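You operate a simulated robot arm through the tools that you are given. There is no shell and no other tool. Be economical: measure what you need, move in short steps, check, and stop when the job is done.

The job below is to be done with a simulated robot arm. You get a single attempt, and the scene is never put back.

## Task
Crimp the blue terminal and pull-test it.
Fine: set the size knob for it; put it back. Set down upright: what you pick out.
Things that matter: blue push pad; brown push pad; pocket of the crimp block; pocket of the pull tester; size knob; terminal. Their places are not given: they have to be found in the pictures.

It is judged by the outcome, as a careful person would: the job done as asked, and still so three seconds after it is handed in. It fails if anything else is knocked over, pushed out of place, dropped, spilled or broken.

## Robot
A 6-joint arm with a two-finger parallel gripper, fixed in place. Base frame: the origin is at the foot of the arm, x ahead of it, y to its left, z up; the work surface is at about z = 860. Units: mm, rad, N and s.
With the tool pointing down near the work surface it reaches from about 260 to 680 mm from the base axis. Its first joint turns from -1.152 to 1.152 rad. Payload 2.9 kg.
The tool frame sits at the grasp point between the pads (the TCP): z along the fingers, y along the line on which they close. The tips reach 30 mm beyond it. Largest opening 110 mm; finger width 20, thickness 10; the body of the gripper, 48 by 112 mm, starts 55 mm behind the TCP.
Orientation is told as [roll, pitch, yaw] about the base's x, y, z axes, in that order, counted from this pose: with the fingers straight down and closing along the base's y, the tool's x points along the base's -x, its y along +y and its z along -z.

## Interface
- The arm moves only by the tool servo_tool. Its argument "increments" is one flat list of numbers, 7 for each row, row after row: the turn, a rotation vector about the base's x, y, z in units of 45 degrees (1.0 is 45 degrees), then the shift along the base's x, y, z in units of 100 mm (1.0 is 100 mm), then the finger opening in cm, from 0 to 11. In form: [wx, wy, wz, x, y, z, claw, wx, wy, wz, x, y, z, claw, ...]. A call has 1 to 20 rows; each row is the pose to reach, as a shift and turn from the pose commanded when the call began. A call with a number of a shift or a turn outside -1 to 1 is refused whole. A row lasts 0.2 s, in which the tool goes at most 50 mm and 0.15 rad; a call with a longer step from one row to the next is refused whole, and so is a gripper value outside its range. Where a pose cannot be reached the arm comes as near as it can. A force on the tool above 40 N (or 10 N above the force at the start of the call, whichever is more), or a blocked arm, ends the call early, and 0.2 s more pass. Each finger travels about 108 mm/s and halts on what it meets, pressing with about 44 N; the grip force reading is that of the motor and also rises with nothing between the fingers. The clock runs only during rows and for 0.2 s after the last one: add rows that repeat a pose to give the fingers time. The reply holds the time, the measured pose of the TCP, the force on the tool along the base axes, the opening and the grip force, in the units named above and with some noise, with the torque about the TCP (base axes, N m) and any sound that the robot's microphone picked up.
- Cameras (640 x 400 px; columns grow to the right, rows downward): "scene" is fixed at [67.8, 421.3, 1398.5]; the picture's right is [-0.85, -0.52, 0.00], its down [-0.22, 0.36, -0.91] and it looks along [0.47, -0.78, -0.42] (base axes); focal length 321 px, centre (320, 200). "wrist" rides on the gripper at [72, 17, -103] in the tool frame; the picture's right is [-0.23, 0.97, 0.00], its down [-0.76, -0.18, -0.62] and it looks along [-0.61, -0.14, 0.78] (tool axes); focal length 222 px, centre (320, 200).
- get_image(camera): a new picture of that camera. No time passes.
- pixel_to_xyz(camera, pixels): there is no depth. For up to 12 entries [column, row, z] of the newest picture of that camera ("zoom" is the newest enlarged one), the place [x, y] in the base frame at which the ray of that pixel passes the height z, good to about 2 mm. No time passes.
- inspect(camera, box): a new picture of the part [left, top, right, bottom] of that camera's present view, enlarged. No time passes.
- sign_off(): hands the job in; it is judged then, once.

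Work in short steps. Measure before you move; look again where a grasp or a placing could have gone wrong, and mend it. You have 80 turns and 34 pictures in all, those below and enlarged ones among them. Open the gripper and draw the arm clear of the work before you hand the job in, unless the task says otherwise; then end with one line.

The tools are called after "Emit:" by a JSON object that holds its "api" and its "payload". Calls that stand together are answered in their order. servo_tool: Moves the arm, as the interface text tells. Its arguments: {"type":"object","properties":{"increments":{"type":"array"}},"required":["increments"]} The other tools are called the same way: get_image (camera) takes a picture; pixel_to_xyz (camera, pixels) gives the place at which the rays of pixels pass given heights; inspect (camera, box) takes an enlarged picture of a part of a camera's view; sign_off () hands the job in.

At the start:

```text
t: 0.0
tcp_pos: [358.8, -75.0, 1227.6]
orientation: [0.0, -0.001, -0.001]
ft_force: [-0.1, -0.4, 0.2]
wrist_torque: [-0.04, 0.01, 0.0]
width: 110.2
gripper_force: 0.1
```

scene: 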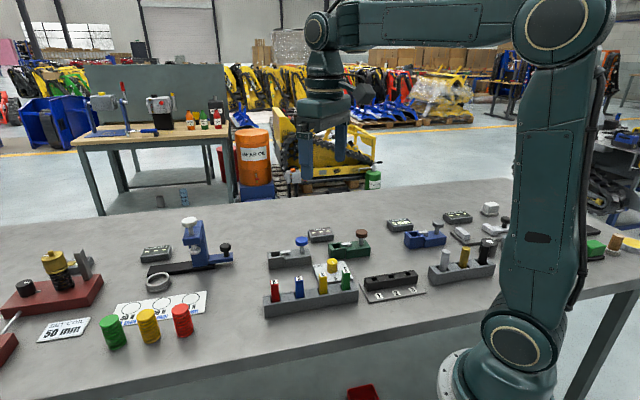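
wrist: 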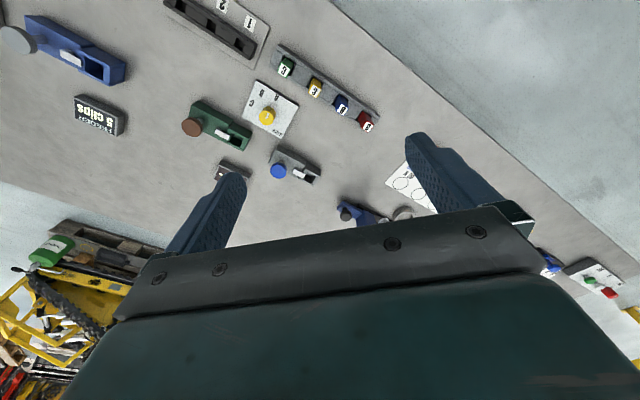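

I see a rack with red, blue, yellow and green terminals at about (310,285), a knob with a yellow top at (332,265), and push pads at (301,241) blue and (361,235) brown. I'll zoom in on both views.

Emit:
{"api": "inspect", "payload": {"camera": "scene", "box": [250, 210, 440, 330]}}

Emit:
{"api": "inspect", "payload": {"camera": "wrist", "box": [160, 30, 400, 190]}}

```text
3.33 times, centred on (345, 270) of scene
```

zoom: 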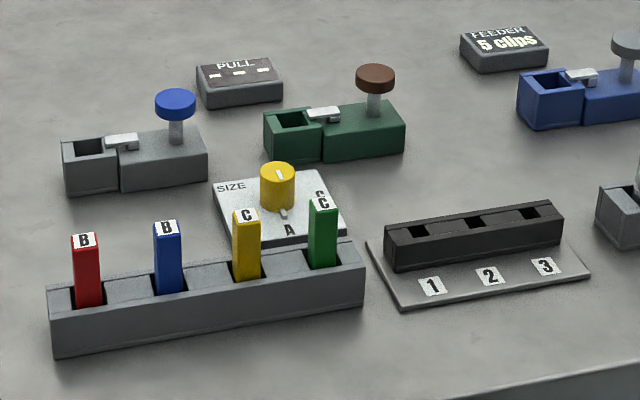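

```text
2.50 times, centred on (280, 110) of wrist
```

zoom: 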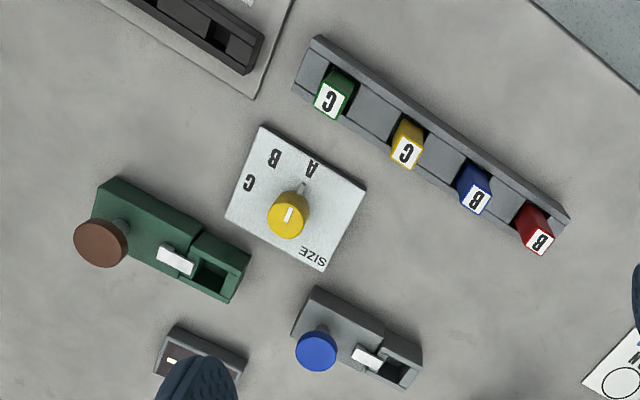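

The zooms show blue is size "B", the knob points at A, and there is a block marked PULL near the two devices. I'll triangulate the heights by comparing both cameras.

Emit:
{"api": "pixel_to_xyz", "payload": {"camera": "scene", "pixels": [[299.1, 278.4, 900], [299.1, 278.4, 940], [332.1, 261, 880], [332.1, 261, 920], [301.5, 240.6, 900], [301.5, 240.6, 940], [361.5, 233.1, 900], [361.5, 233.1, 940], [275.2, 254, 880], [275.2, 254, 900], [336.4, 246, 880], [336.4, 246, 900]]}}

Emit:
{"api": "pixel_to_xyz", "payload": {"camera": "zoom", "pixels": [[476, 203, 900], [476, 203, 940], [288, 214, 880], [288, 214, 920], [317, 350, 900], [317, 350, 940], [100, 243, 900], [100, 243, 940], [394, 371, 880], [394, 371, 900], [212, 277, 880], [212, 277, 900]]}}

```text
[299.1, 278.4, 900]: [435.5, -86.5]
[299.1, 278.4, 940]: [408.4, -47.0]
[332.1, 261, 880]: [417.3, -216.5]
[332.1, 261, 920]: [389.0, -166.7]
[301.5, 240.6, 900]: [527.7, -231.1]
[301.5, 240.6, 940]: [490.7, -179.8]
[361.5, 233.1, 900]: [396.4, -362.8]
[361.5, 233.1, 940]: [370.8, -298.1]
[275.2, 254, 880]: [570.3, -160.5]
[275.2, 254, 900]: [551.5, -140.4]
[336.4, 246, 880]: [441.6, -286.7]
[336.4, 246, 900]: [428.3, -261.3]
```

```text
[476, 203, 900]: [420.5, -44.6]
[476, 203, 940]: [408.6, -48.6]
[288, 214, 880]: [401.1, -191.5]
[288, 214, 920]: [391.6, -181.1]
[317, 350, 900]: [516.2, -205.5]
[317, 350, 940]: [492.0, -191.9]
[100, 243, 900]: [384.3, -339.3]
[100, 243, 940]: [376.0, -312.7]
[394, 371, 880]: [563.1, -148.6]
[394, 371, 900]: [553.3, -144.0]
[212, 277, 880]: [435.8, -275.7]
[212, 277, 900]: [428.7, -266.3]
```

Estimates: blue terminal top (409,-48,939), knob top (397,-185,905), blue pad (501,-196,927), brown pad (380,-323,925), pockets about (556,-145,895) and (431,-269,894). I'll move closer to read the labels and confirm which device is which.

Emit:
{"api": "servo_tool", "payload": {"increments": [0, 0, 0, -0.15, -0.2, -0.35, 11, 0, 0, 0, -0.3, -0.4, -0.7, 11, 0, 0, 0, -0.45, -0.6, -1.0, 11, 0, 0, 0, -0.6, -0.75, -1.0, 11, 0, 0, 0, -0.6, -0.75, -1.0, 11]}}

Emit:
{"api": "get_image", "payload": {"camera": "wrist"}}

```text
t: 1.2
tcp_pos: [298.7, -149.1, 1126.2]
orientation: [0.0, 0.0, 0.0]
ft_force: [-0.1, 0.0, 0.4]
wrist_torque: [0.01, 0.0, 0.01]
width: 110.0
gripper_force: 0.0
```

```text
29 pictures are left
```

wrist: 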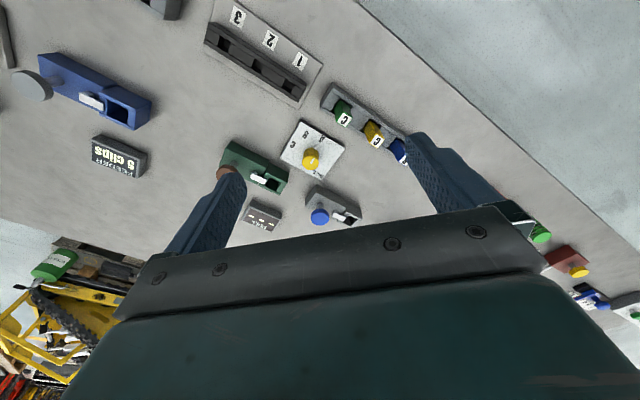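

Emit:
{"api": "inspect", "payload": {"camera": "wrist", "box": [205, 70, 425, 240]}}

```text
2.35 times, centred on (315, 155) of wrist
```

zoom: 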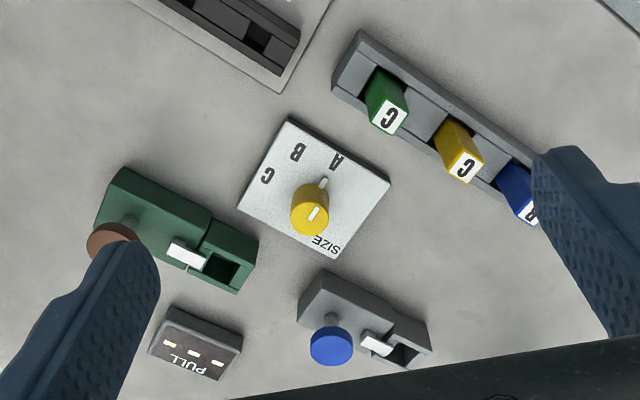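

I need layout geometry to tell which device the PULL display belongs to, using the FEEDER sign and its device as an analogy. I'll also look at the neighbouring devices.

Emit:
{"api": "pixel_to_xyz", "payload": {"camera": "zoom", "pixels": [[195, 343, 880], [220, 270, 892], [110, 240, 925], [330, 345, 927], [404, 355, 892], [310, 215, 905], [323, 183, 866], [334, 160, 862], [298, 151, 862], [268, 176, 862], [316, 214, 905], [340, 245, 862]]}}

Emit:
{"api": "pixel_to_xyz", "payload": {"camera": "wrist", "pixels": [[118, 155, 880], [122, 112, 892], [35, 85, 925]]}}

Emit:
{"api": "inspect", "payload": {"camera": "scene", "box": [260, 215, 400, 305]}}

```text
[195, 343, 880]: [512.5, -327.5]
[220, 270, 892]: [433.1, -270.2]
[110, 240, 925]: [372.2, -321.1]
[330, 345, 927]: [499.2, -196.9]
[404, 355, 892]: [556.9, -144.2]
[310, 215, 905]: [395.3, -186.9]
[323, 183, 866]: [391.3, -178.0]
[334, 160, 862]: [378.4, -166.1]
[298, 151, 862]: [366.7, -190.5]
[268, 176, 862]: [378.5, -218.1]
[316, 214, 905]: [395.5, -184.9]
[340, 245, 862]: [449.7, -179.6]
```

```text
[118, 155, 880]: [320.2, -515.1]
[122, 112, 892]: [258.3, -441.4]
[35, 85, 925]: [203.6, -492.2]
```

```text
4.44 times, centred on (330, 260) of scene
```

zoom: 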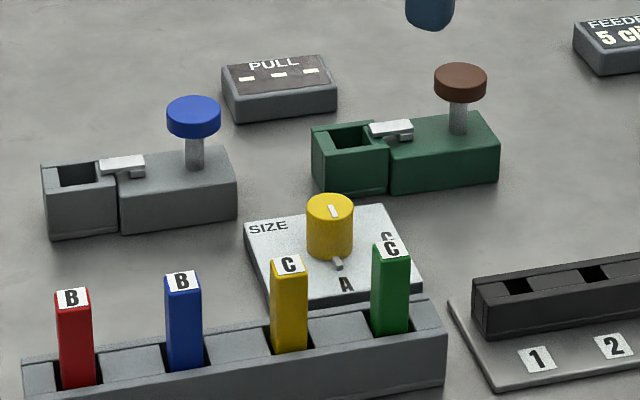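

The PULL display sits beside the green device just as FEEDER sits beside its own, so green (brown pad) is the pull tester and grey (blue pad) is the crimp block. I'll go lower to measure the knob angles and terminals precisely.

Emit:
{"api": "servo_tool", "payload": {"increments": [0, 0, 0, -0.1, 0.1, -0.4, 7, 0, 0, 0, -0.2, 0.2, -0.8, 7, 0, 0, 0, -0.2, 0.4, -0.8, 7, 0, 0, 0, -0.2, 0.4, -0.8, 7]}}

Emit:
{"api": "get_image", "payload": {"camera": "wrist"}}

```text
t: 2.2
tcp_pos: [278.2, -108.8, 1047.0]
orientation: [0.001, 0.0, 0.0]
ft_force: [0.2, 0.0, -0.8]
wrist_torque: [0.02, -0.02, 0.01]
width: 70.2
gripper_force: 0.0
```

```text
26 pictures are left
```

wrist: 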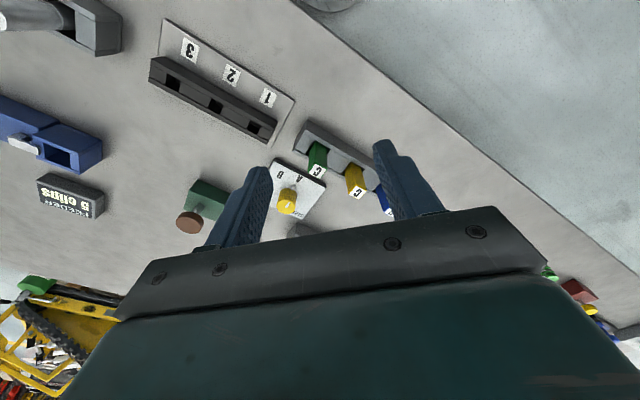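

The knob is at (287,200) and just visible, so I'll zoom in there.

Emit:
{"api": "inspect", "payload": {"camera": "wrist", "box": [255, 115, 400, 220]}}

```text
3.81 times, centred on (328, 168) of wrist
```

zoom: 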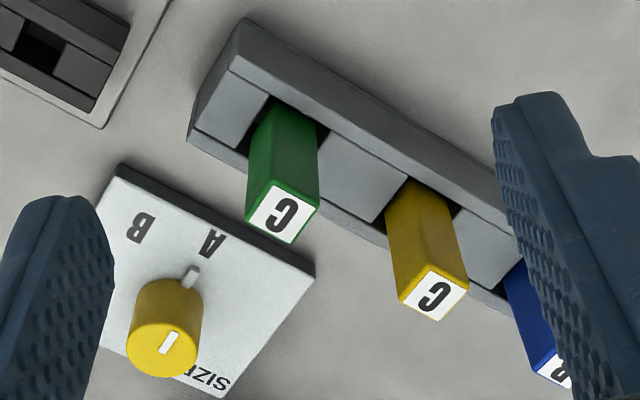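

I'll get coordinates for the knob marks and the terminal corners.

Emit:
{"api": "pixel_to_xyz", "payload": {"camera": "zoom", "pixels": [[163, 346, 905], [164, 357, 905], [176, 332, 905], [195, 272, 868], [214, 243, 862], [141, 228, 862], [429, 266, 939], [469, 287, 939], [440, 321, 939], [400, 300, 939], [283, 213, 939], [435, 294, 939]]}}

Emit:
{"api": "pixel_to_xyz", "payload": {"camera": "zoom", "pixels": [[122, 170, 863], [315, 275, 863], [188, 137, 888], [515, 312, 888], [232, 70, 888], [270, 97, 885], [300, 113, 885], [385, 210, 885], [240, 165, 885]]}}

```text
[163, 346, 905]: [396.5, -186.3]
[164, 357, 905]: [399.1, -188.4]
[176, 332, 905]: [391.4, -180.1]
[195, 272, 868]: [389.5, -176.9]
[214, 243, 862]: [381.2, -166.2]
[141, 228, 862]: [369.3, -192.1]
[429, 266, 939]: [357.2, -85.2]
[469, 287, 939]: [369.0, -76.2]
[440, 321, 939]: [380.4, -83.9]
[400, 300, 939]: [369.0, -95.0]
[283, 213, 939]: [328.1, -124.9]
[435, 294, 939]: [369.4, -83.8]
```

```text
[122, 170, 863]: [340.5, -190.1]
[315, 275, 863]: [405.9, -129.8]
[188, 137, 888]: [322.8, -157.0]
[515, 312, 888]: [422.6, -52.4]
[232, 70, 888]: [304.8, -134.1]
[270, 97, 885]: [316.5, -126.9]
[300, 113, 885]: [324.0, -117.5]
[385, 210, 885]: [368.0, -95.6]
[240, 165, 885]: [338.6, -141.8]
```

Everything is aligned at about 43°. The knob points at 133° (A) and B lies about 57–60° counter-clockwise of it. I'll bring the gripper over the knob at yaw -30°, staying high.

Emit:
{"api": "servo_tool", "payload": {"increments": [0, 0, -0.13, 0.2, -0.15, 0, 5, 0, 0, -0.27, 0.4, -0.31, 0, 5, 0, 0, -0.4, 0.6, -0.46, 0, 5, 0, 0, -0.53, 0.8, -0.62, 0, 5, 0, 0, -0.667, 0.98, -0.77, 0, 5, 0, 0, -0.667, 0.98, -0.77, 0, 5]}}

Emit:
{"api": "servo_tool", "payload": {"increments": [0, 0, 0, 0.2, 0, -0.2, 5, 0, 0, 0, 0.2, 0, -0.5, 5, 0, 0, 0, 0.2, 0, -0.8, 5, 0, 0, 0, 0.2, 0, -0.8, 5]}}

Emit:
{"api": "get_image", "payload": {"camera": "scene"}}

```text
t: 3.6
tcp_pos: [376.7, -186.2, 1047.3]
orientation: [0.0, 0.0, -0.526]
ft_force: [0.5, -0.4, 0.1]
wrist_torque: [-0.01, 0.0, -0.01]
width: 50.3
gripper_force: 0.0
```

```text
t: 4.6
tcp_pos: [395.7, -185.6, 966.5]
orientation: [0.0, -0.001, -0.524]
ft_force: [-0.1, 0.1, 0.1]
wrist_torque: [0.05, 0.0, -0.01]
width: 50.0
gripper_force: 0.1
```

```text
24 pictures are left
```

scene: 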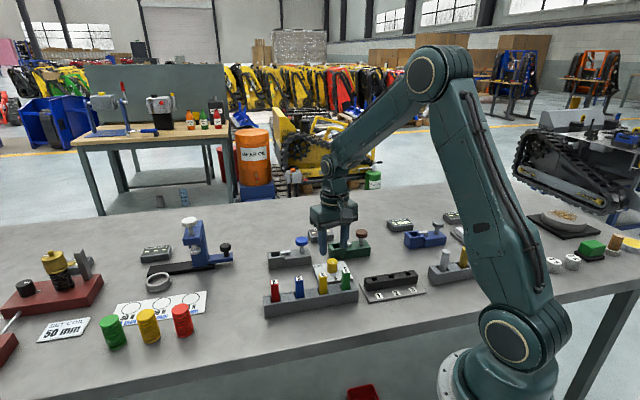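

The gripper is centred over the knob, so I'll lower to tip height of about 882 and close.

Emit:
{"api": "servo_tool", "payload": {"increments": [0, 0, 0, 0, 0, -0.3, 5, 0, 0, 0, 0, 0, -0.54, 5, 0, 0, 0, 0, 0, -0.54, 5, 0, 0, 0, 0, 0, -0.54, 3.2, 0, 0, 0, 0, 0, -0.54, 2.2, 0, 0, 0, 0, 0, -0.54, 2.0]}}

```text
t: 6.0
tcp_pos: [395.5, -186.6, 911.6]
orientation: [-0.002, -0.001, -0.525]
ft_force: [-1.4, -5.0, -6.5]
wrist_torque: [-0.28, -0.27, -0.03]
width: 27.4
gripper_force: 45.0
```

I have the knob (27.4 mm wide, slight lateral force). Now I'll rotate counter-clockwise in two calls, about 30° each.

Emit:
{"api": "servo_tool", "payload": {"increments": [0, 0, 0.13, 0, 0, 0, 2, 0, 0, 0.27, 0, 0, 0, 2, 0, 0, 0.4, 0, 0, 0, 2, 0, 0, 0.53, 0, 0, 0, 2, 0, 0, 0.64, 0, 0, 0, 2, 0, 0, 0.64, 0, 0, 0, 2]}}

Emit:
{"api": "servo_tool", "payload": {"increments": [0, 0, 0.13, 0, 0, 0, 2, 0, 0, 0.27, 0, 0, 0, 2, 0, 0, 0.4, 0, 0, 0, 2, 0, 0, 0.53, 0, 0, 0, 2, 0, 0, 0.64, 0, 0, 0, 2, 0, 0, 0.64, 0, 0, 0, 2]}}

```text
t: 7.4
tcp_pos: [395.2, -189.5, 912.2]
orientation: [-0.007, 0.003, -0.028]
ft_force: [-7.0, -29.3, -19.6]
wrist_torque: [-0.19, 0.2, -0.15]
width: 27.4
gripper_force: 45.0
```

```text
t: 8.0
tcp_pos: [395.8, -190.1, 912.4]
orientation: [-0.01, 0.006, 0.166]
ft_force: [2.1, -4.5, -2.8]
wrist_torque: [0.31, 0.24, -0.02]
width: 27.3
gripper_force: 45.4
stopped in row 3: the force on the tool passed its limit at 46 N (the readings are from after the stop); the commanded pose is now the measured one
```

The stop came from lateral load because the knob's axis is offset; combining the two grip lines gives a centre near (400.5,-189). I'll open, recentre, regrip and turn the rest (about 18°).

Emit:
{"api": "servo_tool", "payload": {"increments": [0, 0, 0, 0, 0, 0, 4.2, 0, 0, 0, 0, 0, 0, 4.5, 0, 0, 0, 0.045, 0.01, 0, 4.5, 0, 0, 0, 0.045, 0.01, 0, 4.5, 0, 0, 0, 0.045, 0.01, 0, 3, 0, 0, 0, 0.045, 0.01, 0, 2, 0, 0, 0, 0.045, 0.01, 0, 2]}}

Emit:
{"api": "servo_tool", "payload": {"increments": [0, 0, 0.1, 0, 0, 0, 2, 0, 0, 0.2, 0, 0, 0, 2, 0, 0, 0.3, 0, 0, 0, 2, 0, 0, 0.4, 0, 0, 0, 2, 0, 0, 0.4, 0, 0, 0, 2]}}

```text
t: 9.6
tcp_pos: [400.8, -188.9, 912.9]
orientation: [-0.009, 0.003, 0.169]
ft_force: [3.7, -10.7, -2.9]
wrist_torque: [0.44, 0.17, 0.0]
width: 27.1
gripper_force: 45.1
```

```text
t: 10.8
tcp_pos: [400.5, -190.0, 912.5]
orientation: [-0.01, 0.003, 0.482]
ft_force: [5.3, -25.7, -13.0]
wrist_torque: [0.64, -0.56, -0.04]
width: 27.3
gripper_force: 45.4
```

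The turn totals about 58°. I'll open, rise and back off to look at the knob.

Emit:
{"api": "servo_tool", "payload": {"increments": [0, 0, 0, 0, 0, 0, 4, 0, 0, 0, 0, 0, 0, 5, 0, 0, 0, 0, 0, 0.4, 5, 0, 0, 0, 0, 0, 0.8, 5, 0, 0, -0.1, -0.3, 0.1, 1, 5, 0, 0, -0.28, -0.6, 0.2, 1, 5, 0, 0, -0.46, -0.9, 0.4, 1, 5, 0, 0, -0.61, -1, 0.6, 1, 5, 0, 0, -0.61, -1, 0.6, 1, 5]}}

Emit:
{"api": "inspect", "payload": {"camera": "wrist", "box": [220, 110, 420, 235]}}

Emit:
{"api": "inspect", "payload": {"camera": "scene", "box": [250, 215, 400, 310]}}

```text
t: 12.8
tcp_pos: [298.8, -129.7, 1012.2]
orientation: [-0.008, 0.004, 0.003]
ft_force: [0.4, 0.9, 0.2]
wrist_torque: [-0.01, 0.0, 0.0]
width: 50.2
gripper_force: 0.1
```

```text
3.20 times, centred on (320, 172) of wrist
```

zoom: 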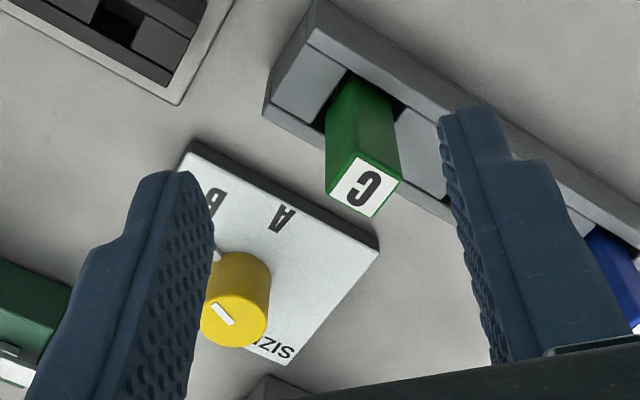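

```text
4.21 times, centred on (325, 262) of scene
```

zoom: 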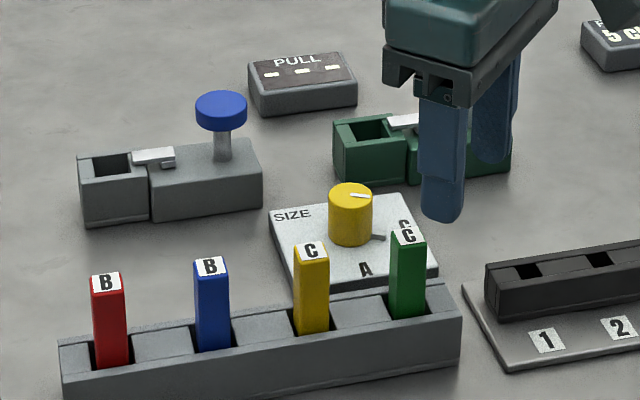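

The pointer looks near B but the finger hides it. I'll shift 45 mm to -y and up a little to see the knob fully.

Emit:
{"api": "servo_tool", "payload": {"increments": [0, 0, 0, -0.1, -0.25, 0.2, 11, 0, 0, 0, -0.15, -0.5, 0.3, 11, 0, 0, 0, -0.15, -0.5, 0.3, 11]}}

Emit:
{"api": "inspect", "payload": {"camera": "wrist", "box": [230, 100, 400, 206]}}

```text
t: 13.6
tcp_pos: [284.4, -178.4, 1043.0]
orientation: [-0.012, 0.004, 0.005]
ft_force: [0.1, 0.1, -0.4]
wrist_torque: [0.01, -0.02, 0.0]
width: 110.1
gripper_force: 0.0
```

```text
3.76 times, centred on (315, 153) of wrist
```

zoom: 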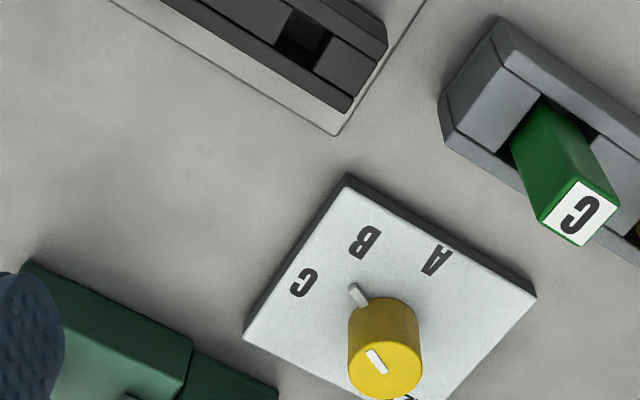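

The tab is at (358,295) with B at (365,242) and C at (303,283). I'll measure the angles.

Emit:
{"api": "pixel_to_xyz", "payload": {"camera": "zoom", "pixels": [[384, 363, 905], [369, 352, 905], [384, 373, 905], [355, 289, 868], [361, 302, 868], [437, 260, 863], [365, 242, 863], [303, 283, 863], [346, 176, 863], [536, 297, 863], [244, 332, 863]]}}

```text
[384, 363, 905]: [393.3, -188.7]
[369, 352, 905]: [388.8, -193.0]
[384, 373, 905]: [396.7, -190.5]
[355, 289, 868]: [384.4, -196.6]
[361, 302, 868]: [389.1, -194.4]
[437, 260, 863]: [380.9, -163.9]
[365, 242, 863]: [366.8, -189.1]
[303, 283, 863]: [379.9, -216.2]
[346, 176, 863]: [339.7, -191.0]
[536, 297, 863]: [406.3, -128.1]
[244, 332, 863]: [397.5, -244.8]
```

Fitting the labels gives the centre as (400.5,-190.5), with A at 126°, B at 178° and C at 231°, and the pointer at about 199°. It went about 20° too far, so I'll regrip on the true centre and turn back clockwise.

Emit:
{"api": "servo_tool", "payload": {"increments": [0.015, -0.005, 0.1, 0.3, -0.03, 0, 6, 0.015, -0.005, 0.2, 0.6, -0.08, 0, 5, 0.015, -0.005, 0.25, 0.95, -0.12, 0, 5, 0.015, -0.005, 0.25, 0.95, -0.12, -0.4, 5, 0.015, -0.005, 0.25, 0.95, -0.12, -0.4, 5]}}

Emit:
{"api": "servo_tool", "payload": {"increments": [0, 0, 0, 0.21, 0, -0.2, 5, 0, 0, 0, 0.21, 0, -0.5, 5, 0, 0, 0, 0.21, 0, -0.91, 5, 0, 0, 0, 0.21, 0, -0.91, 5]}}

```text
t: 14.8
tcp_pos: [381.1, -189.4, 1002.0]
orientation: [0.004, 0.0, 0.2]
ft_force: [-0.6, -0.5, -0.2]
wrist_torque: [0.0, 0.01, 0.03]
width: 50.2
gripper_force: 0.0
```

```text
t: 15.8
tcp_pos: [401.5, -190.3, 910.6]
orientation: [0.003, -0.001, 0.2]
ft_force: [0.3, 0.1, -0.5]
wrist_torque: [-0.03, 0.0, -0.03]
width: 50.0
gripper_force: 0.1
```

Now I'll grip gently and check the lateral force, to confirm the centring before turning.

Emit:
{"api": "servo_tool", "payload": {"increments": [0, 0, 0, 0, 0, 0, 3.2, 0, 0, 0, 0, 0, 0, 2.5, 0, 0, 0, 0, 0, 0, 2.4, 0, 0, 0, 0, 0, 0, 2.4]}}

```text
t: 16.8
tcp_pos: [400.7, -190.0, 910.2]
orientation: [0.005, 0.0, 0.202]
ft_force: [-0.6, 10.8, -0.8]
wrist_torque: [-0.07, -0.13, 0.0]
width: 27.3
gripper_force: 44.8
```

That is nearly centred (10.8 N laterally), so I'll turn clockwise 20°, nudging y by +1 mm.

Emit:
{"api": "servo_tool", "payload": {"increments": [0, 0, 0, 0, 0.01, 0, 2.4, 0, 0, -0.15, 0, 0.01, 0, 2.4, 0, 0, -0.3, 0, 0.01, 0, 2.4, 0, 0, -0.45, 0, 0.01, 0, 2.4, 0, 0, -0.45, 0, 0.01, 0, 2.4]}}

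Emit:
{"api": "servo_tool", "payload": {"increments": [0, 0, 0, 0, 0, 0, 4, 0, 0, 0, 0, 0, 0, 5, 0, 0, 0, 0, 0, 0.4, 5, 0, 0, 0, 0, 0, 0.8, 5, 0, 0, 0.06, -0.3, 0.03, 1, 7, 0, 0, 0.12, -0.6, 0.06, 1, 9, 0, 0, 0.19, -0.9, 0.1, 1, 11, 0, 0, 0.19, -1, 0.1, 1, 11, 0, 0, 0.19, -1, 0.1, 1, 11]}}

Emit:
{"api": "servo_tool", "payload": {"increments": [0, 0, 0, -0.15, 0, 0.3, 11, 0, 0, 0, -0.15, 0, 0.3, 11]}}

Emit:
{"api": "inspect", "payload": {"camera": "wrist", "box": [230, 100, 400, 206]}}

```text
t: 18.0
tcp_pos: [400.5, -190.2, 910.8]
orientation: [0.004, 0.002, -0.153]
ft_force: [1.7, 7.1, -24.8]
wrist_torque: [-0.28, -0.75, 0.0]
width: 27.4
gripper_force: 45.0
```

```text
t: 20.0
tcp_pos: [299.7, -179.1, 1010.8]
orientation: [0.002, 0.0, -0.003]
ft_force: [0.2, -0.3, -0.3]
wrist_torque: [0.03, -0.01, 0.01]
width: 109.9
gripper_force: 0.0
```

```text
t: 20.6
tcp_pos: [285.3, -178.9, 1042.0]
orientation: [0.004, 0.0, -0.003]
ft_force: [0.4, -0.3, 0.4]
wrist_torque: [-0.01, 0.01, 0.0]
width: 109.9
gripper_force: 0.0
```

```text
3.76 times, centred on (315, 153) of wrist
```

zoom: 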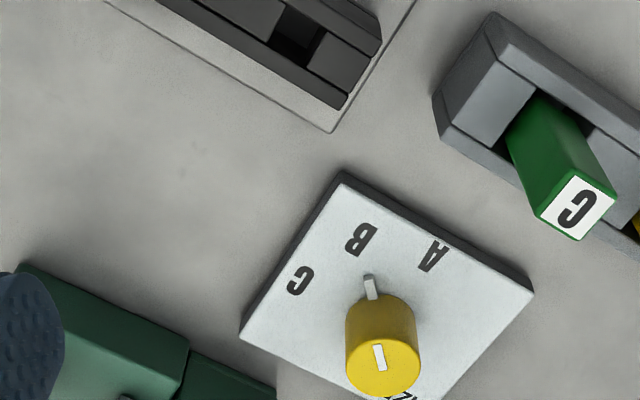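

Emit:
{"api": "pixel_to_xyz", "payload": {"camera": "zoom", "pixels": [[377, 346, 905], [381, 370, 905], [368, 276, 868], [373, 298, 868], [431, 258, 863], [360, 239, 863], [300, 281, 863]]}}

```text
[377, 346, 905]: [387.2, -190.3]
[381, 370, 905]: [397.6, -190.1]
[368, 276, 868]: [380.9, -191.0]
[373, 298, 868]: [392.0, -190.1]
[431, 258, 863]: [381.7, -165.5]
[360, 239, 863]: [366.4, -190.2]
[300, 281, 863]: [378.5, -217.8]
```

The pointer now points along about 181°, which is the direction of B (about 179°), so the knob is set. Next I'll position to view the blue terminal precisely.

Emit:
{"api": "servo_tool", "payload": {"increments": [0, 0, 0, -0.03, 0.4, 0.2, 11, 0, 0, 0, -0.05, 0.8, 0.4, 11, 0, 0, 0, -0.05, 1.0, 0.4, 11, 0, 0, 0, -0.05, 1.0, 0.4, 11]}}

Emit:
{"api": "inspect", "payload": {"camera": "wrist", "box": [240, 100, 410, 206]}}

```text
t: 21.6
tcp_pos: [279.6, -78.8, 1080.7]
orientation: [0.003, 0.0, -0.003]
ft_force: [-0.2, -0.2, 0.3]
wrist_torque: [-0.02, 0.01, -0.04]
width: 110.1
gripper_force: 0.1
```

```text
3.76 times, centred on (325, 153) of wrist
```

zoom: 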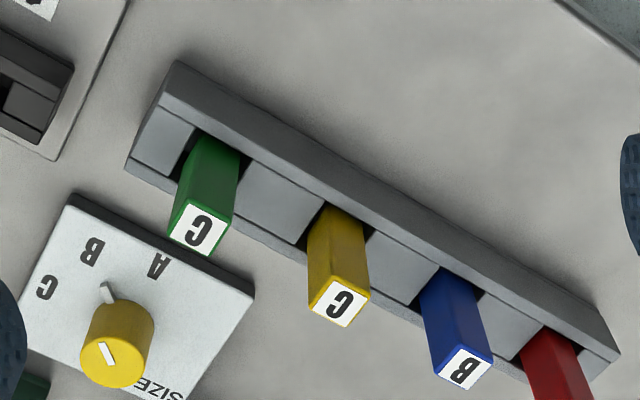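

The blue top face corners are (463,346), (493,362), (465,391) and (434,376). I'll measure it, the slot, and the knob once more.

Emit:
{"api": "pixel_to_xyz", "payload": {"camera": "zoom", "pixels": [[463, 346, 939], [493, 362, 939], [465, 391, 939], [434, 376, 939], [464, 368, 939], [338, 302, 939], [199, 229, 939], [440, 270, 888], [482, 292, 888], [105, 284, 868], [112, 302, 868], [91, 251, 863]]}}

Emit:
{"api": "pixel_to_xyz", "payload": {"camera": "zoom", "pixels": [[157, 264, 863], [47, 288, 863], [99, 343, 905], [114, 366, 905], [324, 208, 888], [364, 229, 888], [300, 243, 888], [407, 304, 888]]}}

```text
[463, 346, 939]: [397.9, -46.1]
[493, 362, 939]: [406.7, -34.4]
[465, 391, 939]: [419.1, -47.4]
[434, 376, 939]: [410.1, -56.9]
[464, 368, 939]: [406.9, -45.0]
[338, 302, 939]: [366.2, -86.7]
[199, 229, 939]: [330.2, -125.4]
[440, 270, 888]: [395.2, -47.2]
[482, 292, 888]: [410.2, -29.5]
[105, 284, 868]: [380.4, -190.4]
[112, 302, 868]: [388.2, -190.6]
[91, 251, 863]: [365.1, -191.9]
```

```text
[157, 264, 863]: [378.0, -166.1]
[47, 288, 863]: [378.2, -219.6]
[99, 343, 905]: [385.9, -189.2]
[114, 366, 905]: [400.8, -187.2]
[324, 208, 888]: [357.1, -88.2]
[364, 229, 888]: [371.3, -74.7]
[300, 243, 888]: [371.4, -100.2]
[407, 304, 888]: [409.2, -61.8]
```

The blue terminal is at about (408.5,-47) with its axes at about 45°. I'll move over it at yaw 45° with 50 mm opening.

Emit:
{"api": "servo_tool", "payload": {"increments": [0, 0, 0.15, 0.15, 0.05, 0, 8, 0, 0, 0.3, 0.3, 0.1, 0, 6, 0, 0, 0.46, 0.45, 0.15, 0, 5, 0, 0, 0.62, 0.6, 0.2, 0, 5, 0, 0, 0.78, 0.8, 0.25, 0, 5, 0, 0, 0.92, 1.0, 0.32, 0, 5, 0, 0, 1.0, 1.0, 0.32, -0.4, 5, 0, 0, 1.0, 1.0, 0.32, -0.4, 5]}}

Emit:
{"api": "servo_tool", "payload": {"increments": [0, 0, 0, 0.28, 0, -0.2, 5, 0, 0, 0, 0.28, 0, -0.5, 5, 0, 0, 0, 0.28, 0, -0.5, 5]}}

Emit:
{"api": "inspect", "payload": {"camera": "scene", "box": [250, 200, 410, 310]}}

```text
t: 23.4
tcp_pos: [382.1, -47.1, 1042.3]
orientation: [0.004, 0.0, 0.784]
ft_force: [-0.2, 0.1, 0.5]
wrist_torque: [-0.01, -0.04, 0.01]
width: 50.0
gripper_force: 0.1
```

```text
t: 24.2
tcp_pos: [410.1, -47.7, 990.6]
orientation: [0.003, 0.001, 0.782]
ft_force: [0.5, 0.0, 0.2]
wrist_torque: [0.0, 0.0, 0.0]
width: 50.1
gripper_force: 0.0
```

```text
3.64 times, centred on (330, 255) of scene
```

zoom: 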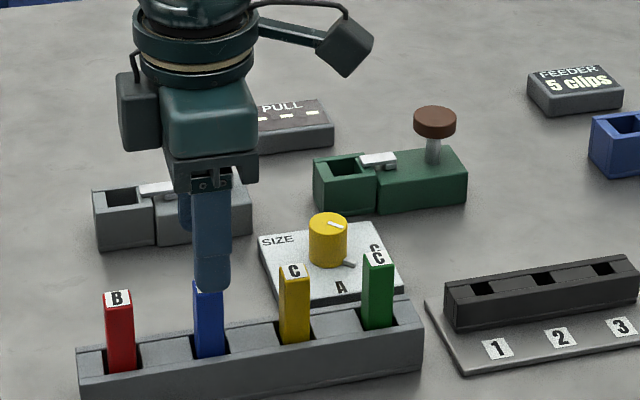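

It looks aligned, so I'll lower to z≈930 and close on the terminal.

Emit:
{"api": "servo_tool", "payload": {"increments": [0, 0, 0, -0.01, 0, -0.3, 5, 0, 0, 0, -0.01, 0, -0.6, 5, 0, 0, 0, -0.01, 0, -0.6, 5, 0, 0, 0, -0.01, 0, -0.6, 3, 0, 0, 0, -0.01, 0, -0.6, 1.6, 0, 0, 0, -0.01, 0, -0.6, 1.2, 0, 0, 0, -0.01, 0, -0.6, 1.2]}}

```text
t: 25.8
tcp_pos: [408.5, -48.2, 930.6]
orientation: [0.004, -0.002, 0.782]
ft_force: [0.5, 0.3, -0.8]
wrist_torque: [0.0, 0.0, 0.0]
width: 15.9
gripper_force: 44.3
```

Gripped at 15.9 mm with no side load. I'll lift straight up 100 mm and look.

Emit:
{"api": "servo_tool", "payload": {"increments": [0, 0, 0, 0, 0, 0.15, 1.2, 0, 0, 0, 0, 0, 0.4, 1.2, 0, 0, 0, 0, 0, 0.7, 1.2, 0, 0, 0, 0, 0, 1.0, 1.2, 0, 0, 0, 0, 0, 1.0, 1.2]}}

Emit:
{"api": "inspect", "payload": {"camera": "scene", "box": [240, 180, 400, 290]}}

Emit:
{"api": "get_image", "payload": {"camera": "wrist"}}

```text
t: 27.0
tcp_pos: [407.4, -48.3, 1030.6]
orientation: [0.004, -0.002, 0.781]
ft_force: [0.3, 0.2, -0.1]
wrist_torque: [-0.02, -0.01, -0.01]
width: 15.9
gripper_force: 43.9
```

```text
3.64 times, centred on (320, 235) of scene
```

zoom: 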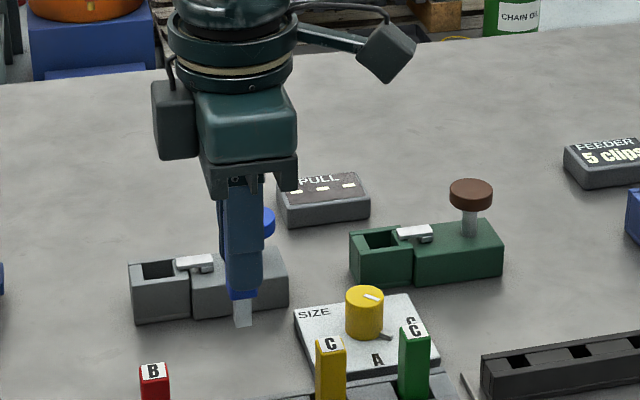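

```text
16 pictures are left
```

wrist: 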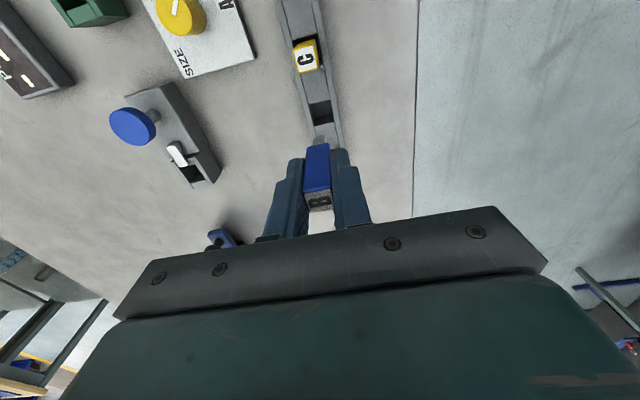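

The terminal is held with its metal tip showing, and the wrist view shows the crimp pocket at about (195,172). I'll zoom there to measure it.

Emit:
{"api": "inspect", "payload": {"camera": "wrist", "box": [100, 75, 250, 200]}}

Emit:
{"api": "pixel_to_xyz", "payload": {"camera": "scene", "pixels": [[298.8, 269.3, 950], [298.8, 269.3, 970], [298.8, 260.5, 970], [298.8, 260.5, 990]]}}

```text
3.20 times, centred on (175, 138) of wrist
```

zoom: 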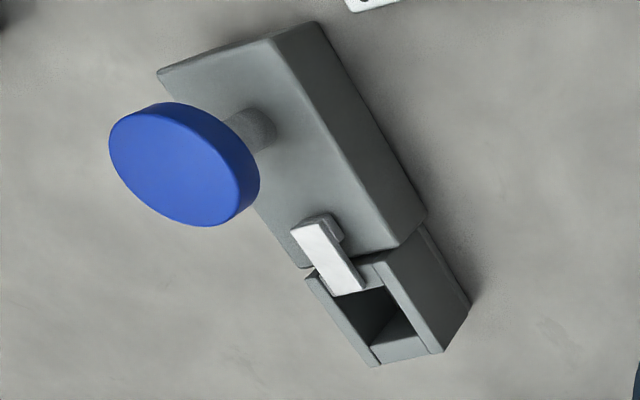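

```text
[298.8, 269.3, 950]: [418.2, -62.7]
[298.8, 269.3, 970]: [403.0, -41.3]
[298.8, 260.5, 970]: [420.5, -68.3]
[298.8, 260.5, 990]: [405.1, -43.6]
```

I'll compute the outer and inner corners of the pocket block.

Emit:
{"api": "pixel_to_xyz", "payload": {"camera": "zoom", "pixels": [[378, 366, 895], [443, 352, 895], [306, 279, 895], [375, 348, 895], [426, 338, 895], [385, 255, 895], [362, 285, 895], [360, 292, 895], [290, 232, 897], [157, 73, 895], [275, 36, 895], [404, 245, 895]]}}

Emit:
{"api": "inspect", "payload": {"camera": "wrist", "box": [165, 135, 225, 190]}}

```text
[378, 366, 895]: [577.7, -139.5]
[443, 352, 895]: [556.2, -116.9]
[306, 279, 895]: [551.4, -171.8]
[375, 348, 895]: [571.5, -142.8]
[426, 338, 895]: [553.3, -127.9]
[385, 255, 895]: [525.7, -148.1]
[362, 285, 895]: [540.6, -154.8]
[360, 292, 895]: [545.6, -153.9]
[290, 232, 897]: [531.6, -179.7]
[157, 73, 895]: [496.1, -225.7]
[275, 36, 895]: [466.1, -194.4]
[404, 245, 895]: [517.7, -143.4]
```

```text
7.27 times, centred on (195, 162) of wrist
```

zoom: 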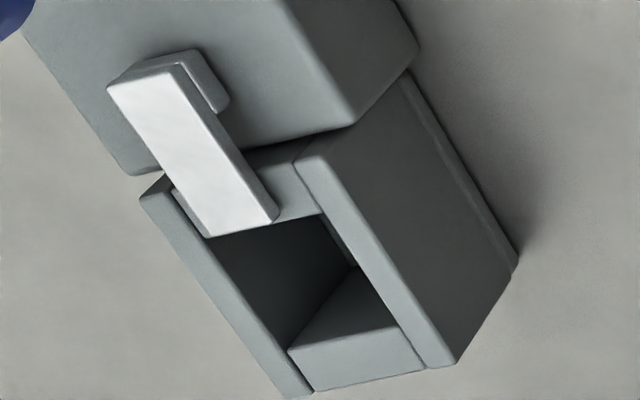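

The opening's rim corners are now clear: (213,240), (320,213), (393,325) and (290,348).

Emit:
{"api": "pixel_to_xyz", "payload": {"camera": "zoom", "pixels": [[213, 240, 894], [320, 213, 894], [393, 325, 894], [290, 348, 894], [303, 282, 894], [312, 393, 894], [455, 366, 894], [145, 197, 894], [300, 152, 894], [190, 150, 897]]}}

```text
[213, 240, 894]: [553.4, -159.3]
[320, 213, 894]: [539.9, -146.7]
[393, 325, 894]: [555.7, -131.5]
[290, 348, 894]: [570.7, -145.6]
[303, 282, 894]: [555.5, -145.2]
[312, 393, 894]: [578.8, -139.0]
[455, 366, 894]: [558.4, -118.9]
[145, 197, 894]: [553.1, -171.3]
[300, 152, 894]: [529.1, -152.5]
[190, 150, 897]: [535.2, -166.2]
```

The pocket centre is (555,-145.5), about 20 mm square, rim about 894. My fingertips would come close to the white jaw at full depth, so I'll set the terminal back in its slot first and regrip 12 mm higher.

Emit:
{"api": "servo_tool", "payload": {"increments": [0, 0, 0, 0, 0, -0.3, 1.2, 0, 0, 0, 0, 0, -0.6, 1.2, 0, 0, 0, 0, 0, -0.9, 1.2, 0, 0, 0, 0, 0, -0.99, 1.2, 0, 0, 0, 0, 0, -0.99, 1.2, 0, 0, 0, 0, 0, -0.99, 2.5, 0, 0, 0, 0, 0, -0.99, 2.5, 0, 0, 0, 0, 0, -0.87, 2.5, 0, 0, 0, 0, 0, -0.87, 2.5, 0, 0, 0, 0, 0, -0.87, 1.6, 0, 0, 0, 0, 0, -0.87, 1.2, 0, 0, 0, 0, 0, -0.87, 1.2]}}

```text
t: 29.6
tcp_pos: [407.9, -48.3, 945.4]
orientation: [0.004, 0.0, 0.782]
ft_force: [0.0, 0.1, 0.0]
wrist_torque: [0.0, -0.03, 0.03]
width: 15.8
gripper_force: 44.6
```

Regripped at TCP z 945. I'll lift 90 mm and carry the terminal toward the crimp pocket.

Emit:
{"api": "servo_tool", "payload": {"increments": [0, 0, 0, 0, 0, 0.2, 1.2, 0, 0, 0, 0, 0, 0.5, 1.2, 0, 0, 0, 0, 0, 0.9, 1.2, 0, 0, -0.02, 0.25, -0.17, 0.9, 1.2, 0, 0, -0.04, 0.5, -0.34, 0.9, 1.2, 0, 0, -0.045, 0.75, -0.5, 0.9, 1.2, 0, 0, -0.045, 1.0, -0.66, 0.9, 1.2, 0, 0, -0.045, 1.0, -0.66, 0.9, 1.2]}}

Emit:
{"api": "servo_tool", "payload": {"increments": [0, 0, 0, 0.25, -0.16, 0, 1.2, 0, 0, 0, 0.475, -0.315, -0.1, 1.2, 0, 0, 0, 0.475, -0.315, -0.3, 1.2, 0, 0, 0, 0.475, -0.315, -0.45, 1.2, 0, 0, 0, 0.475, -0.315, -0.45, 1.2]}}

Emit:
{"api": "inspect", "payload": {"camera": "scene", "box": [240, 190, 340, 270]}}

Emit:
{"api": "inspect", "payload": {"camera": "wrist", "box": [240, 90, 400, 220]}}

```text
t: 31.4
tcp_pos: [508.3, -113.4, 1034.2]
orientation: [0.004, 0.001, 0.747]
ft_force: [0.0, -0.6, -0.4]
wrist_torque: [-0.02, -0.01, 0.0]
width: 16.1
gripper_force: 44.0
```

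```text
t: 32.6
tcp_pos: [555.9, -145.6, 988.7]
orientation: [0.003, 0.001, 0.748]
ft_force: [0.0, 0.1, -0.7]
wrist_torque: [0.0, -0.02, 0.0]
width: 15.9
gripper_force: 43.6
```

```text
5.00 times, centred on (290, 230) of scene
```

zoom: 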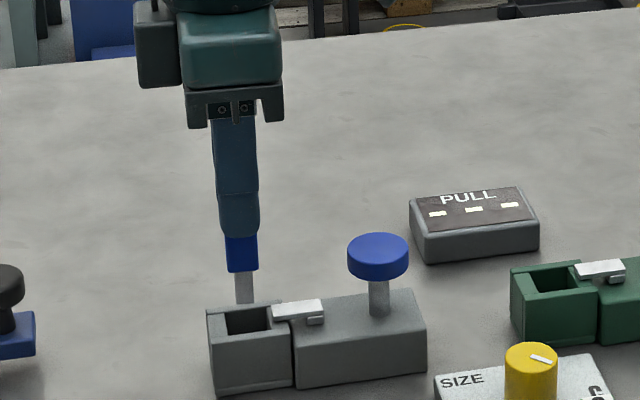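

```text
3.08 times, centred on (320, 155) of wrist
```

zoom: 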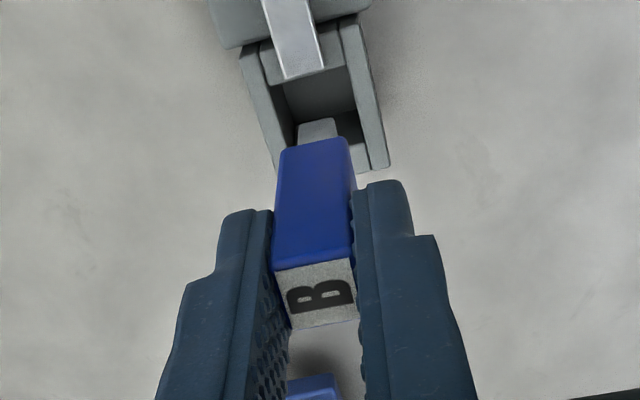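

I'll measure the pocket rim once more from this close view to confirm the alignment.

Emit:
{"api": "pixel_to_xyz", "payload": {"camera": "zoom", "pixels": [[275, 85, 894], [347, 66, 894], [371, 170, 894], [388, 167, 894], [240, 55, 894], [358, 14, 894], [278, 165, 894]]}}

Emit:
{"api": "pixel_to_xyz", "payload": {"camera": "scene", "pixels": [[281.8, 252.5, 894], [294.2, 251, 894], [294.6, 255.8, 894], [286, 256.7, 894]]}}

```text
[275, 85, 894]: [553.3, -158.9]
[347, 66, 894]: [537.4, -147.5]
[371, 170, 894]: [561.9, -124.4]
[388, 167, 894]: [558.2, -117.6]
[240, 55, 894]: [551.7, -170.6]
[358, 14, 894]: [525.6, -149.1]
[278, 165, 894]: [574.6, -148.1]
```

```text
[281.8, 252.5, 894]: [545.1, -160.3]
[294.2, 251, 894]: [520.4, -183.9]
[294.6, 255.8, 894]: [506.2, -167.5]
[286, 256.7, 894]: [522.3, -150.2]
```

The measurements agree on about (555,-145), so I'll descend 25 mm to enter the rim and check forces.

Emit:
{"api": "servo_tool", "payload": {"increments": [0, 0, 0, -0.01, 0, -0.06, 1.2, 0, 0, 0, -0.01, 0, -0.12, 1.2, 0, 0, 0, -0.01, 0, -0.18, 1.2, 0, 0, 0, -0.01, 0, -0.25, 1.2, 0, 0, 0, -0.01, 0, -0.25, 1.2]}}

Emit:
{"api": "servo_tool", "payload": {"increments": [0, 0, 0, 0, 0, -0.05, 1.2, 0, 0, 0, 0, 0, -0.1, 1.2, 0, 0, 0, 0, 0, -0.15, 1.2, 0, 0, 0, 0, 0, -0.18, 1.2, 0, 0, 0, 0, 0, -0.18, 1.2]}}

```text
t: 33.8
tcp_pos: [553.8, -144.9, 964.0]
orientation: [0.004, 0.001, 0.748]
ft_force: [0.9, -0.1, -0.1]
wrist_torque: [-0.03, -0.03, 0.0]
width: 16.1
gripper_force: 43.9
```

```text
t: 35.0
tcp_pos: [555.0, -145.4, 946.5]
orientation: [0.002, 0.002, 0.746]
ft_force: [0.0, -0.1, -0.8]
wrist_torque: [-0.02, 0.02, 0.02]
width: 16.0
gripper_force: 43.9
```

No contact so far. I'll keep going in 1–2 mm steps until it touches down.

Emit:
{"api": "servo_tool", "payload": {"increments": [0, 0, 0, 0, 0, -0.015, 1.2, 0, 0, 0, 0, 0, -0.03, 1.2, 0, 0, 0, 0, 0, -0.03, 1.2]}}

Emit:
{"api": "inspect", "payload": {"camera": "scene", "box": [250, 200, 330, 270]}}

```text
t: 35.8
tcp_pos: [554.6, -145.5, 945.2]
orientation: [0.002, -0.001, 0.745]
ft_force: [-4.8, 0.8, 14.0]
wrist_torque: [0.15, 0.32, -0.03]
width: 16.0
gripper_force: 44.3
```

```text
5.71 times, centred on (290, 235) of scene
```

zoom: 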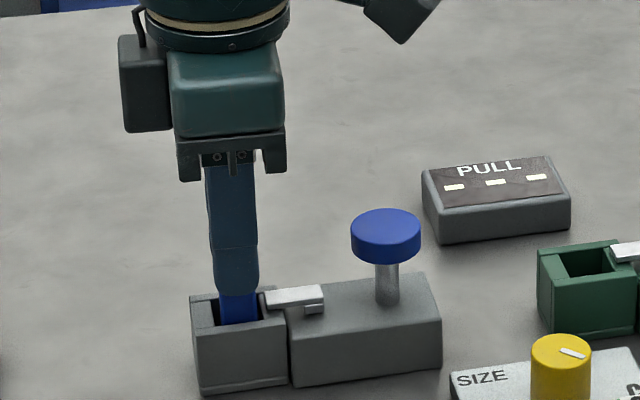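

The terminal is seated (14 N contact). I'll release, rise, close the fingers and move above the blue pad (500,-196.5).

Emit:
{"api": "servo_tool", "payload": {"increments": [0, 0, 0, 0, 0, 0.02, 2.2, 0, 0, 0, 0, 0, 0.02, 3, 0, 0, 0, 0, 0, 0.02, 3, 0, 0, 0, 0, 0, 0.3, 3, 0, 0, 0, 0, 0, 0.6, 3, 0, 0, 0, -0.27, -0.25, 0.6, 1, 0, 0, 0, -0.55, -0.51, 0.6, 0.2, 0, 0, 0, -0.55, -0.51, 0.6, 0]}}

Emit:
{"api": "inspect", "payload": {"camera": "wrist", "box": [220, 90, 420, 220]}}

Emit:
{"api": "inspect", "payload": {"camera": "scene", "box": [250, 190, 350, 270]}}

```text
t: 37.6
tcp_pos: [498.4, -196.9, 1003.4]
orientation: [0.004, 0.0, 0.747]
ft_force: [-0.9, 0.4, 0.4]
wrist_torque: [-0.01, 0.03, 0.03]
width: 0.0
gripper_force: 37.5
```

```text
3.08 times, centred on (320, 155) of wrist
```

zoom: 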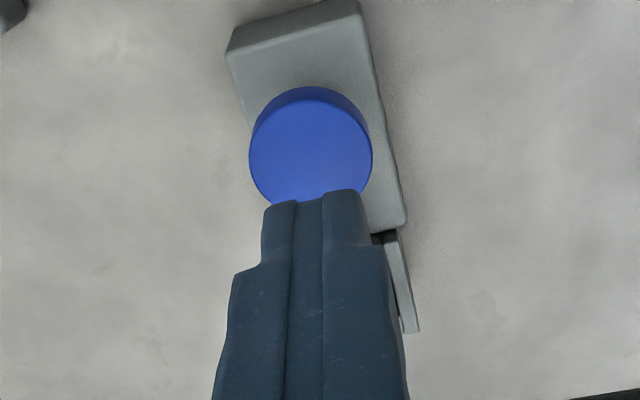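

```text
5.00 times, centred on (300, 230) of scene
```

zoom: 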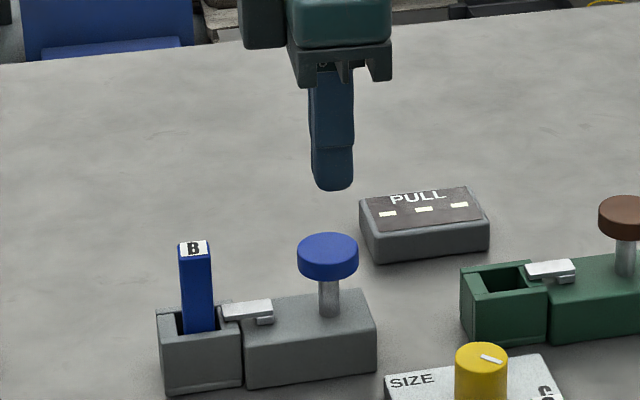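

The terminal stands upright in the pocket. I'll check the pad centre from this view before pressing.

Emit:
{"api": "pixel_to_xyz", "payload": {"camera": "zoom", "pixels": [[311, 150, 927], [250, 152, 927], [372, 152, 927], [311, 100, 927]]}}

```text
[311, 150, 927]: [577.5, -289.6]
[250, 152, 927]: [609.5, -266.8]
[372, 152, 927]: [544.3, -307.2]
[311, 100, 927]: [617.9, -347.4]
```

By hand calculation the pad centre is about (502,-196.7). I'll shift 3 mm in x and press down in small steps.

Emit:
{"api": "servo_tool", "payload": {"increments": [0, 0, 0, 0.03, 0, -0.2, 0, 0, 0, 0, 0.03, 0, -0.42, 0, 0, 0, 0, 0.03, 0, -0.46, 0, 0, 0, 0, 0.03, 0, -0.5, 0, 0, 0, 0, 0.03, 0, -0.54, 0, 0, 0, 0, 0.03, 0, -0.54, 0]}}

```text
t: 39.0
tcp_pos: [501.5, -196.0, 949.0]
orientation: [0.002, 0.001, 0.747]
ft_force: [-2.4, -1.4, 4.4]
wrist_torque: [-0.06, 0.11, -0.05]
width: 0.3
gripper_force: 37.4
heard: click
```

A click was heard at tip height of about 919. I'll press slightly further to be sure of full travel, then release.

Emit:
{"api": "servo_tool", "payload": {"increments": [0, 0, 0, 0, 0, -0.02, 0, 0, 0, 0, 0, 0, -0.04, 0, 0, 0, 0, 0, 0, -0.04, 0, 0, 0, 0, 0, 0, 0.2, 0, 0, 0, 0, 0, 0, 0.55, 0, 0, 0, 0, 0, 0, 0.55, 0]}}

Emit:
{"api": "inspect", "payload": {"camera": "scene", "box": [250, 200, 350, 270]}}

```text
t: 40.4
tcp_pos: [503.2, -195.6, 1003.0]
orientation: [0.002, -0.001, 0.746]
ft_force: [0.5, 1.0, 0.3]
wrist_torque: [-0.02, 0.01, 0.01]
width: 0.1
gripper_force: 38.2
```

```text
5.71 times, centred on (300, 235) of scene
```

zoom: 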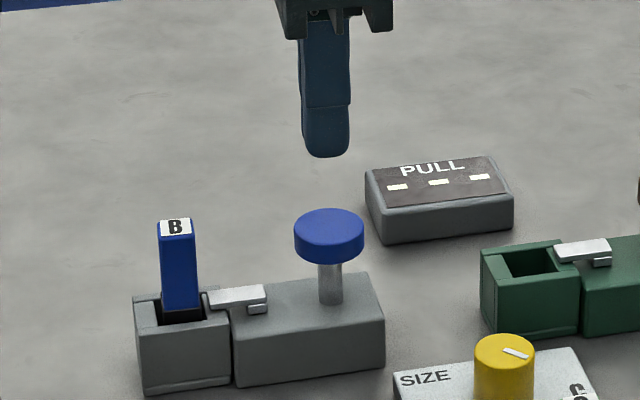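

The terminal is in the same place and now shows a dark crimp band, so the crimp worked. I'll go back to regrip it at (555,-145.5).

Emit:
{"api": "servo_tool", "payload": {"increments": [0, 0, 0, 0.25, 0.25, 0, 3, 0, 0, 0, 0.52, 0.505, 0, 3, 0, 0, 0, 0.52, 0.505, -0.2, 3, 0, 0, 0, 0.52, 0.505, -0.4, 3, 0, 0, 0, 0.52, 0.505, -0.56, 3, 0, 0, 0, 0.52, 0.505, -0.56, 3, 0, 0, 0, 0.52, 0.505, -0.56, 1.8, 0, 0, 0, 0.52, 0.505, -0.56, 1.2, 0, 0, 0, 0.52, 0.505, -0.56, 1.2]}}

```text
t: 42.4
tcp_pos: [554.7, -144.5, 947.1]
orientation: [0.003, 0.0, 0.749]
ft_force: [0.7, -0.5, -0.3]
wrist_torque: [0.02, -0.02, 0.03]
width: 15.5
gripper_force: 43.7
```

Gripped. I'll lift 90 mm and carry it toward the green pull-tester pocket.

Emit:
{"api": "servo_tool", "payload": {"increments": [0, 0, 0, 0, 0, 0.15, 1.2, 0, 0, 0, 0, 0, 0.5, 1.2, 0, 0, 0, 0, 0, 0.9, 1.2, 0, 0, 0, -0.3, -0.3, 0.9, 1.2, 0, 0, 0, -0.6, -0.6, 0.9, 1.2, 0, 0, 0, -0.9, -0.9, 0.9, 1.2, 0, 0, 0, -0.95, -0.95, 0.9, 1.2]}}

Emit:
{"api": "servo_tool", "payload": {"increments": [0, 0, 0, -0.28, -0.3, 0, 1.2, 0, 0, 0, -0.28, -0.3, -0.3, 1.2, 0, 0, 0, -0.28, -0.3, -0.3, 1.2]}}

Emit:
{"api": "inspect", "payload": {"camera": "wrist", "box": [240, 90, 400, 220]}}

```text
t: 44.0
tcp_pos: [458.6, -240.3, 1039.4]
orientation: [0.003, -0.001, 0.747]
ft_force: [-0.7, 0.2, -0.7]
wrist_torque: [-0.06, 0.03, -0.01]
width: 15.4
gripper_force: 43.8
```

```text
t: 44.8
tcp_pos: [431.6, -270.5, 1008.6]
orientation: [0.005, 0.001, 0.747]
ft_force: [-0.1, 0.4, 0.6]
wrist_torque: [0.01, 0.03, -0.02]
width: 15.6
gripper_force: 44.2
```

```text
3.08 times, centred on (320, 155) of wrist
```

zoom: 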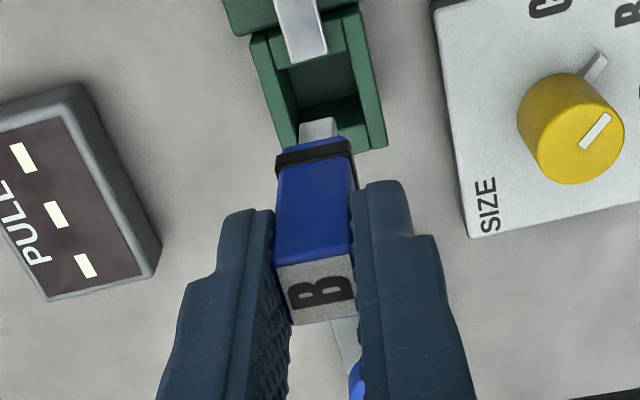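

The black crimp band is visible on the terminal. I'll measure the green pocket corners.

Emit:
{"api": "pixel_to_xyz", "payload": {"camera": "zoom", "pixels": [[250, 37, 894], [360, 5, 894], [388, 147, 894], [285, 69, 894], [348, 51, 894], [370, 148, 894]]}}

```text
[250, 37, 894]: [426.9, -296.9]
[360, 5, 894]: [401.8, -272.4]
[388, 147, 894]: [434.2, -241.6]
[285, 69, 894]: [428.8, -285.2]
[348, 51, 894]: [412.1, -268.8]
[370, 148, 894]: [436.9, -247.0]
```

The pocket centre is about (430.5,-270). I'll descend into it with force checks.

Emit:
{"api": "servo_tool", "payload": {"increments": [0, 0, 0, -0.01, 0.005, -0.15, 1.2, 0, 0, 0, -0.01, 0.005, -0.25, 1.2, 0, 0, 0, -0.01, 0.005, -0.35, 1.2, 0, 0, 0, -0.01, 0.005, -0.42, 1.2, 0, 0, 0, -0.01, 0.005, -0.42, 1.2]}}

Emit:
{"api": "servo_tool", "payload": {"increments": [0, 0, 0, 0, 0, -0.07, 1.2, 0, 0, 0, 0, 0, -0.14, 1.2, 0, 0, 0, 0, 0, -0.18, 1.2, 0, 0, 0, 0, 0, -0.2, 1.2, 0, 0, 0, 0, 0, -0.2, 1.2]}}

```text
t: 46.0
tcp_pos: [430.1, -270.8, 966.9]
orientation: [0.004, 0.002, 0.748]
ft_force: [-0.8, 0.8, -0.1]
wrist_torque: [-0.01, -0.02, 0.0]
width: 15.2
gripper_force: 44.1
```

```text
t: 47.2
tcp_pos: [429.5, -269.8, 947.5]
orientation: [0.002, 0.0, 0.747]
ft_force: [-1.2, 0.3, 9.5]
wrist_torque: [0.05, 0.12, 0.01]
width: 15.4
gripper_force: 44.1
```

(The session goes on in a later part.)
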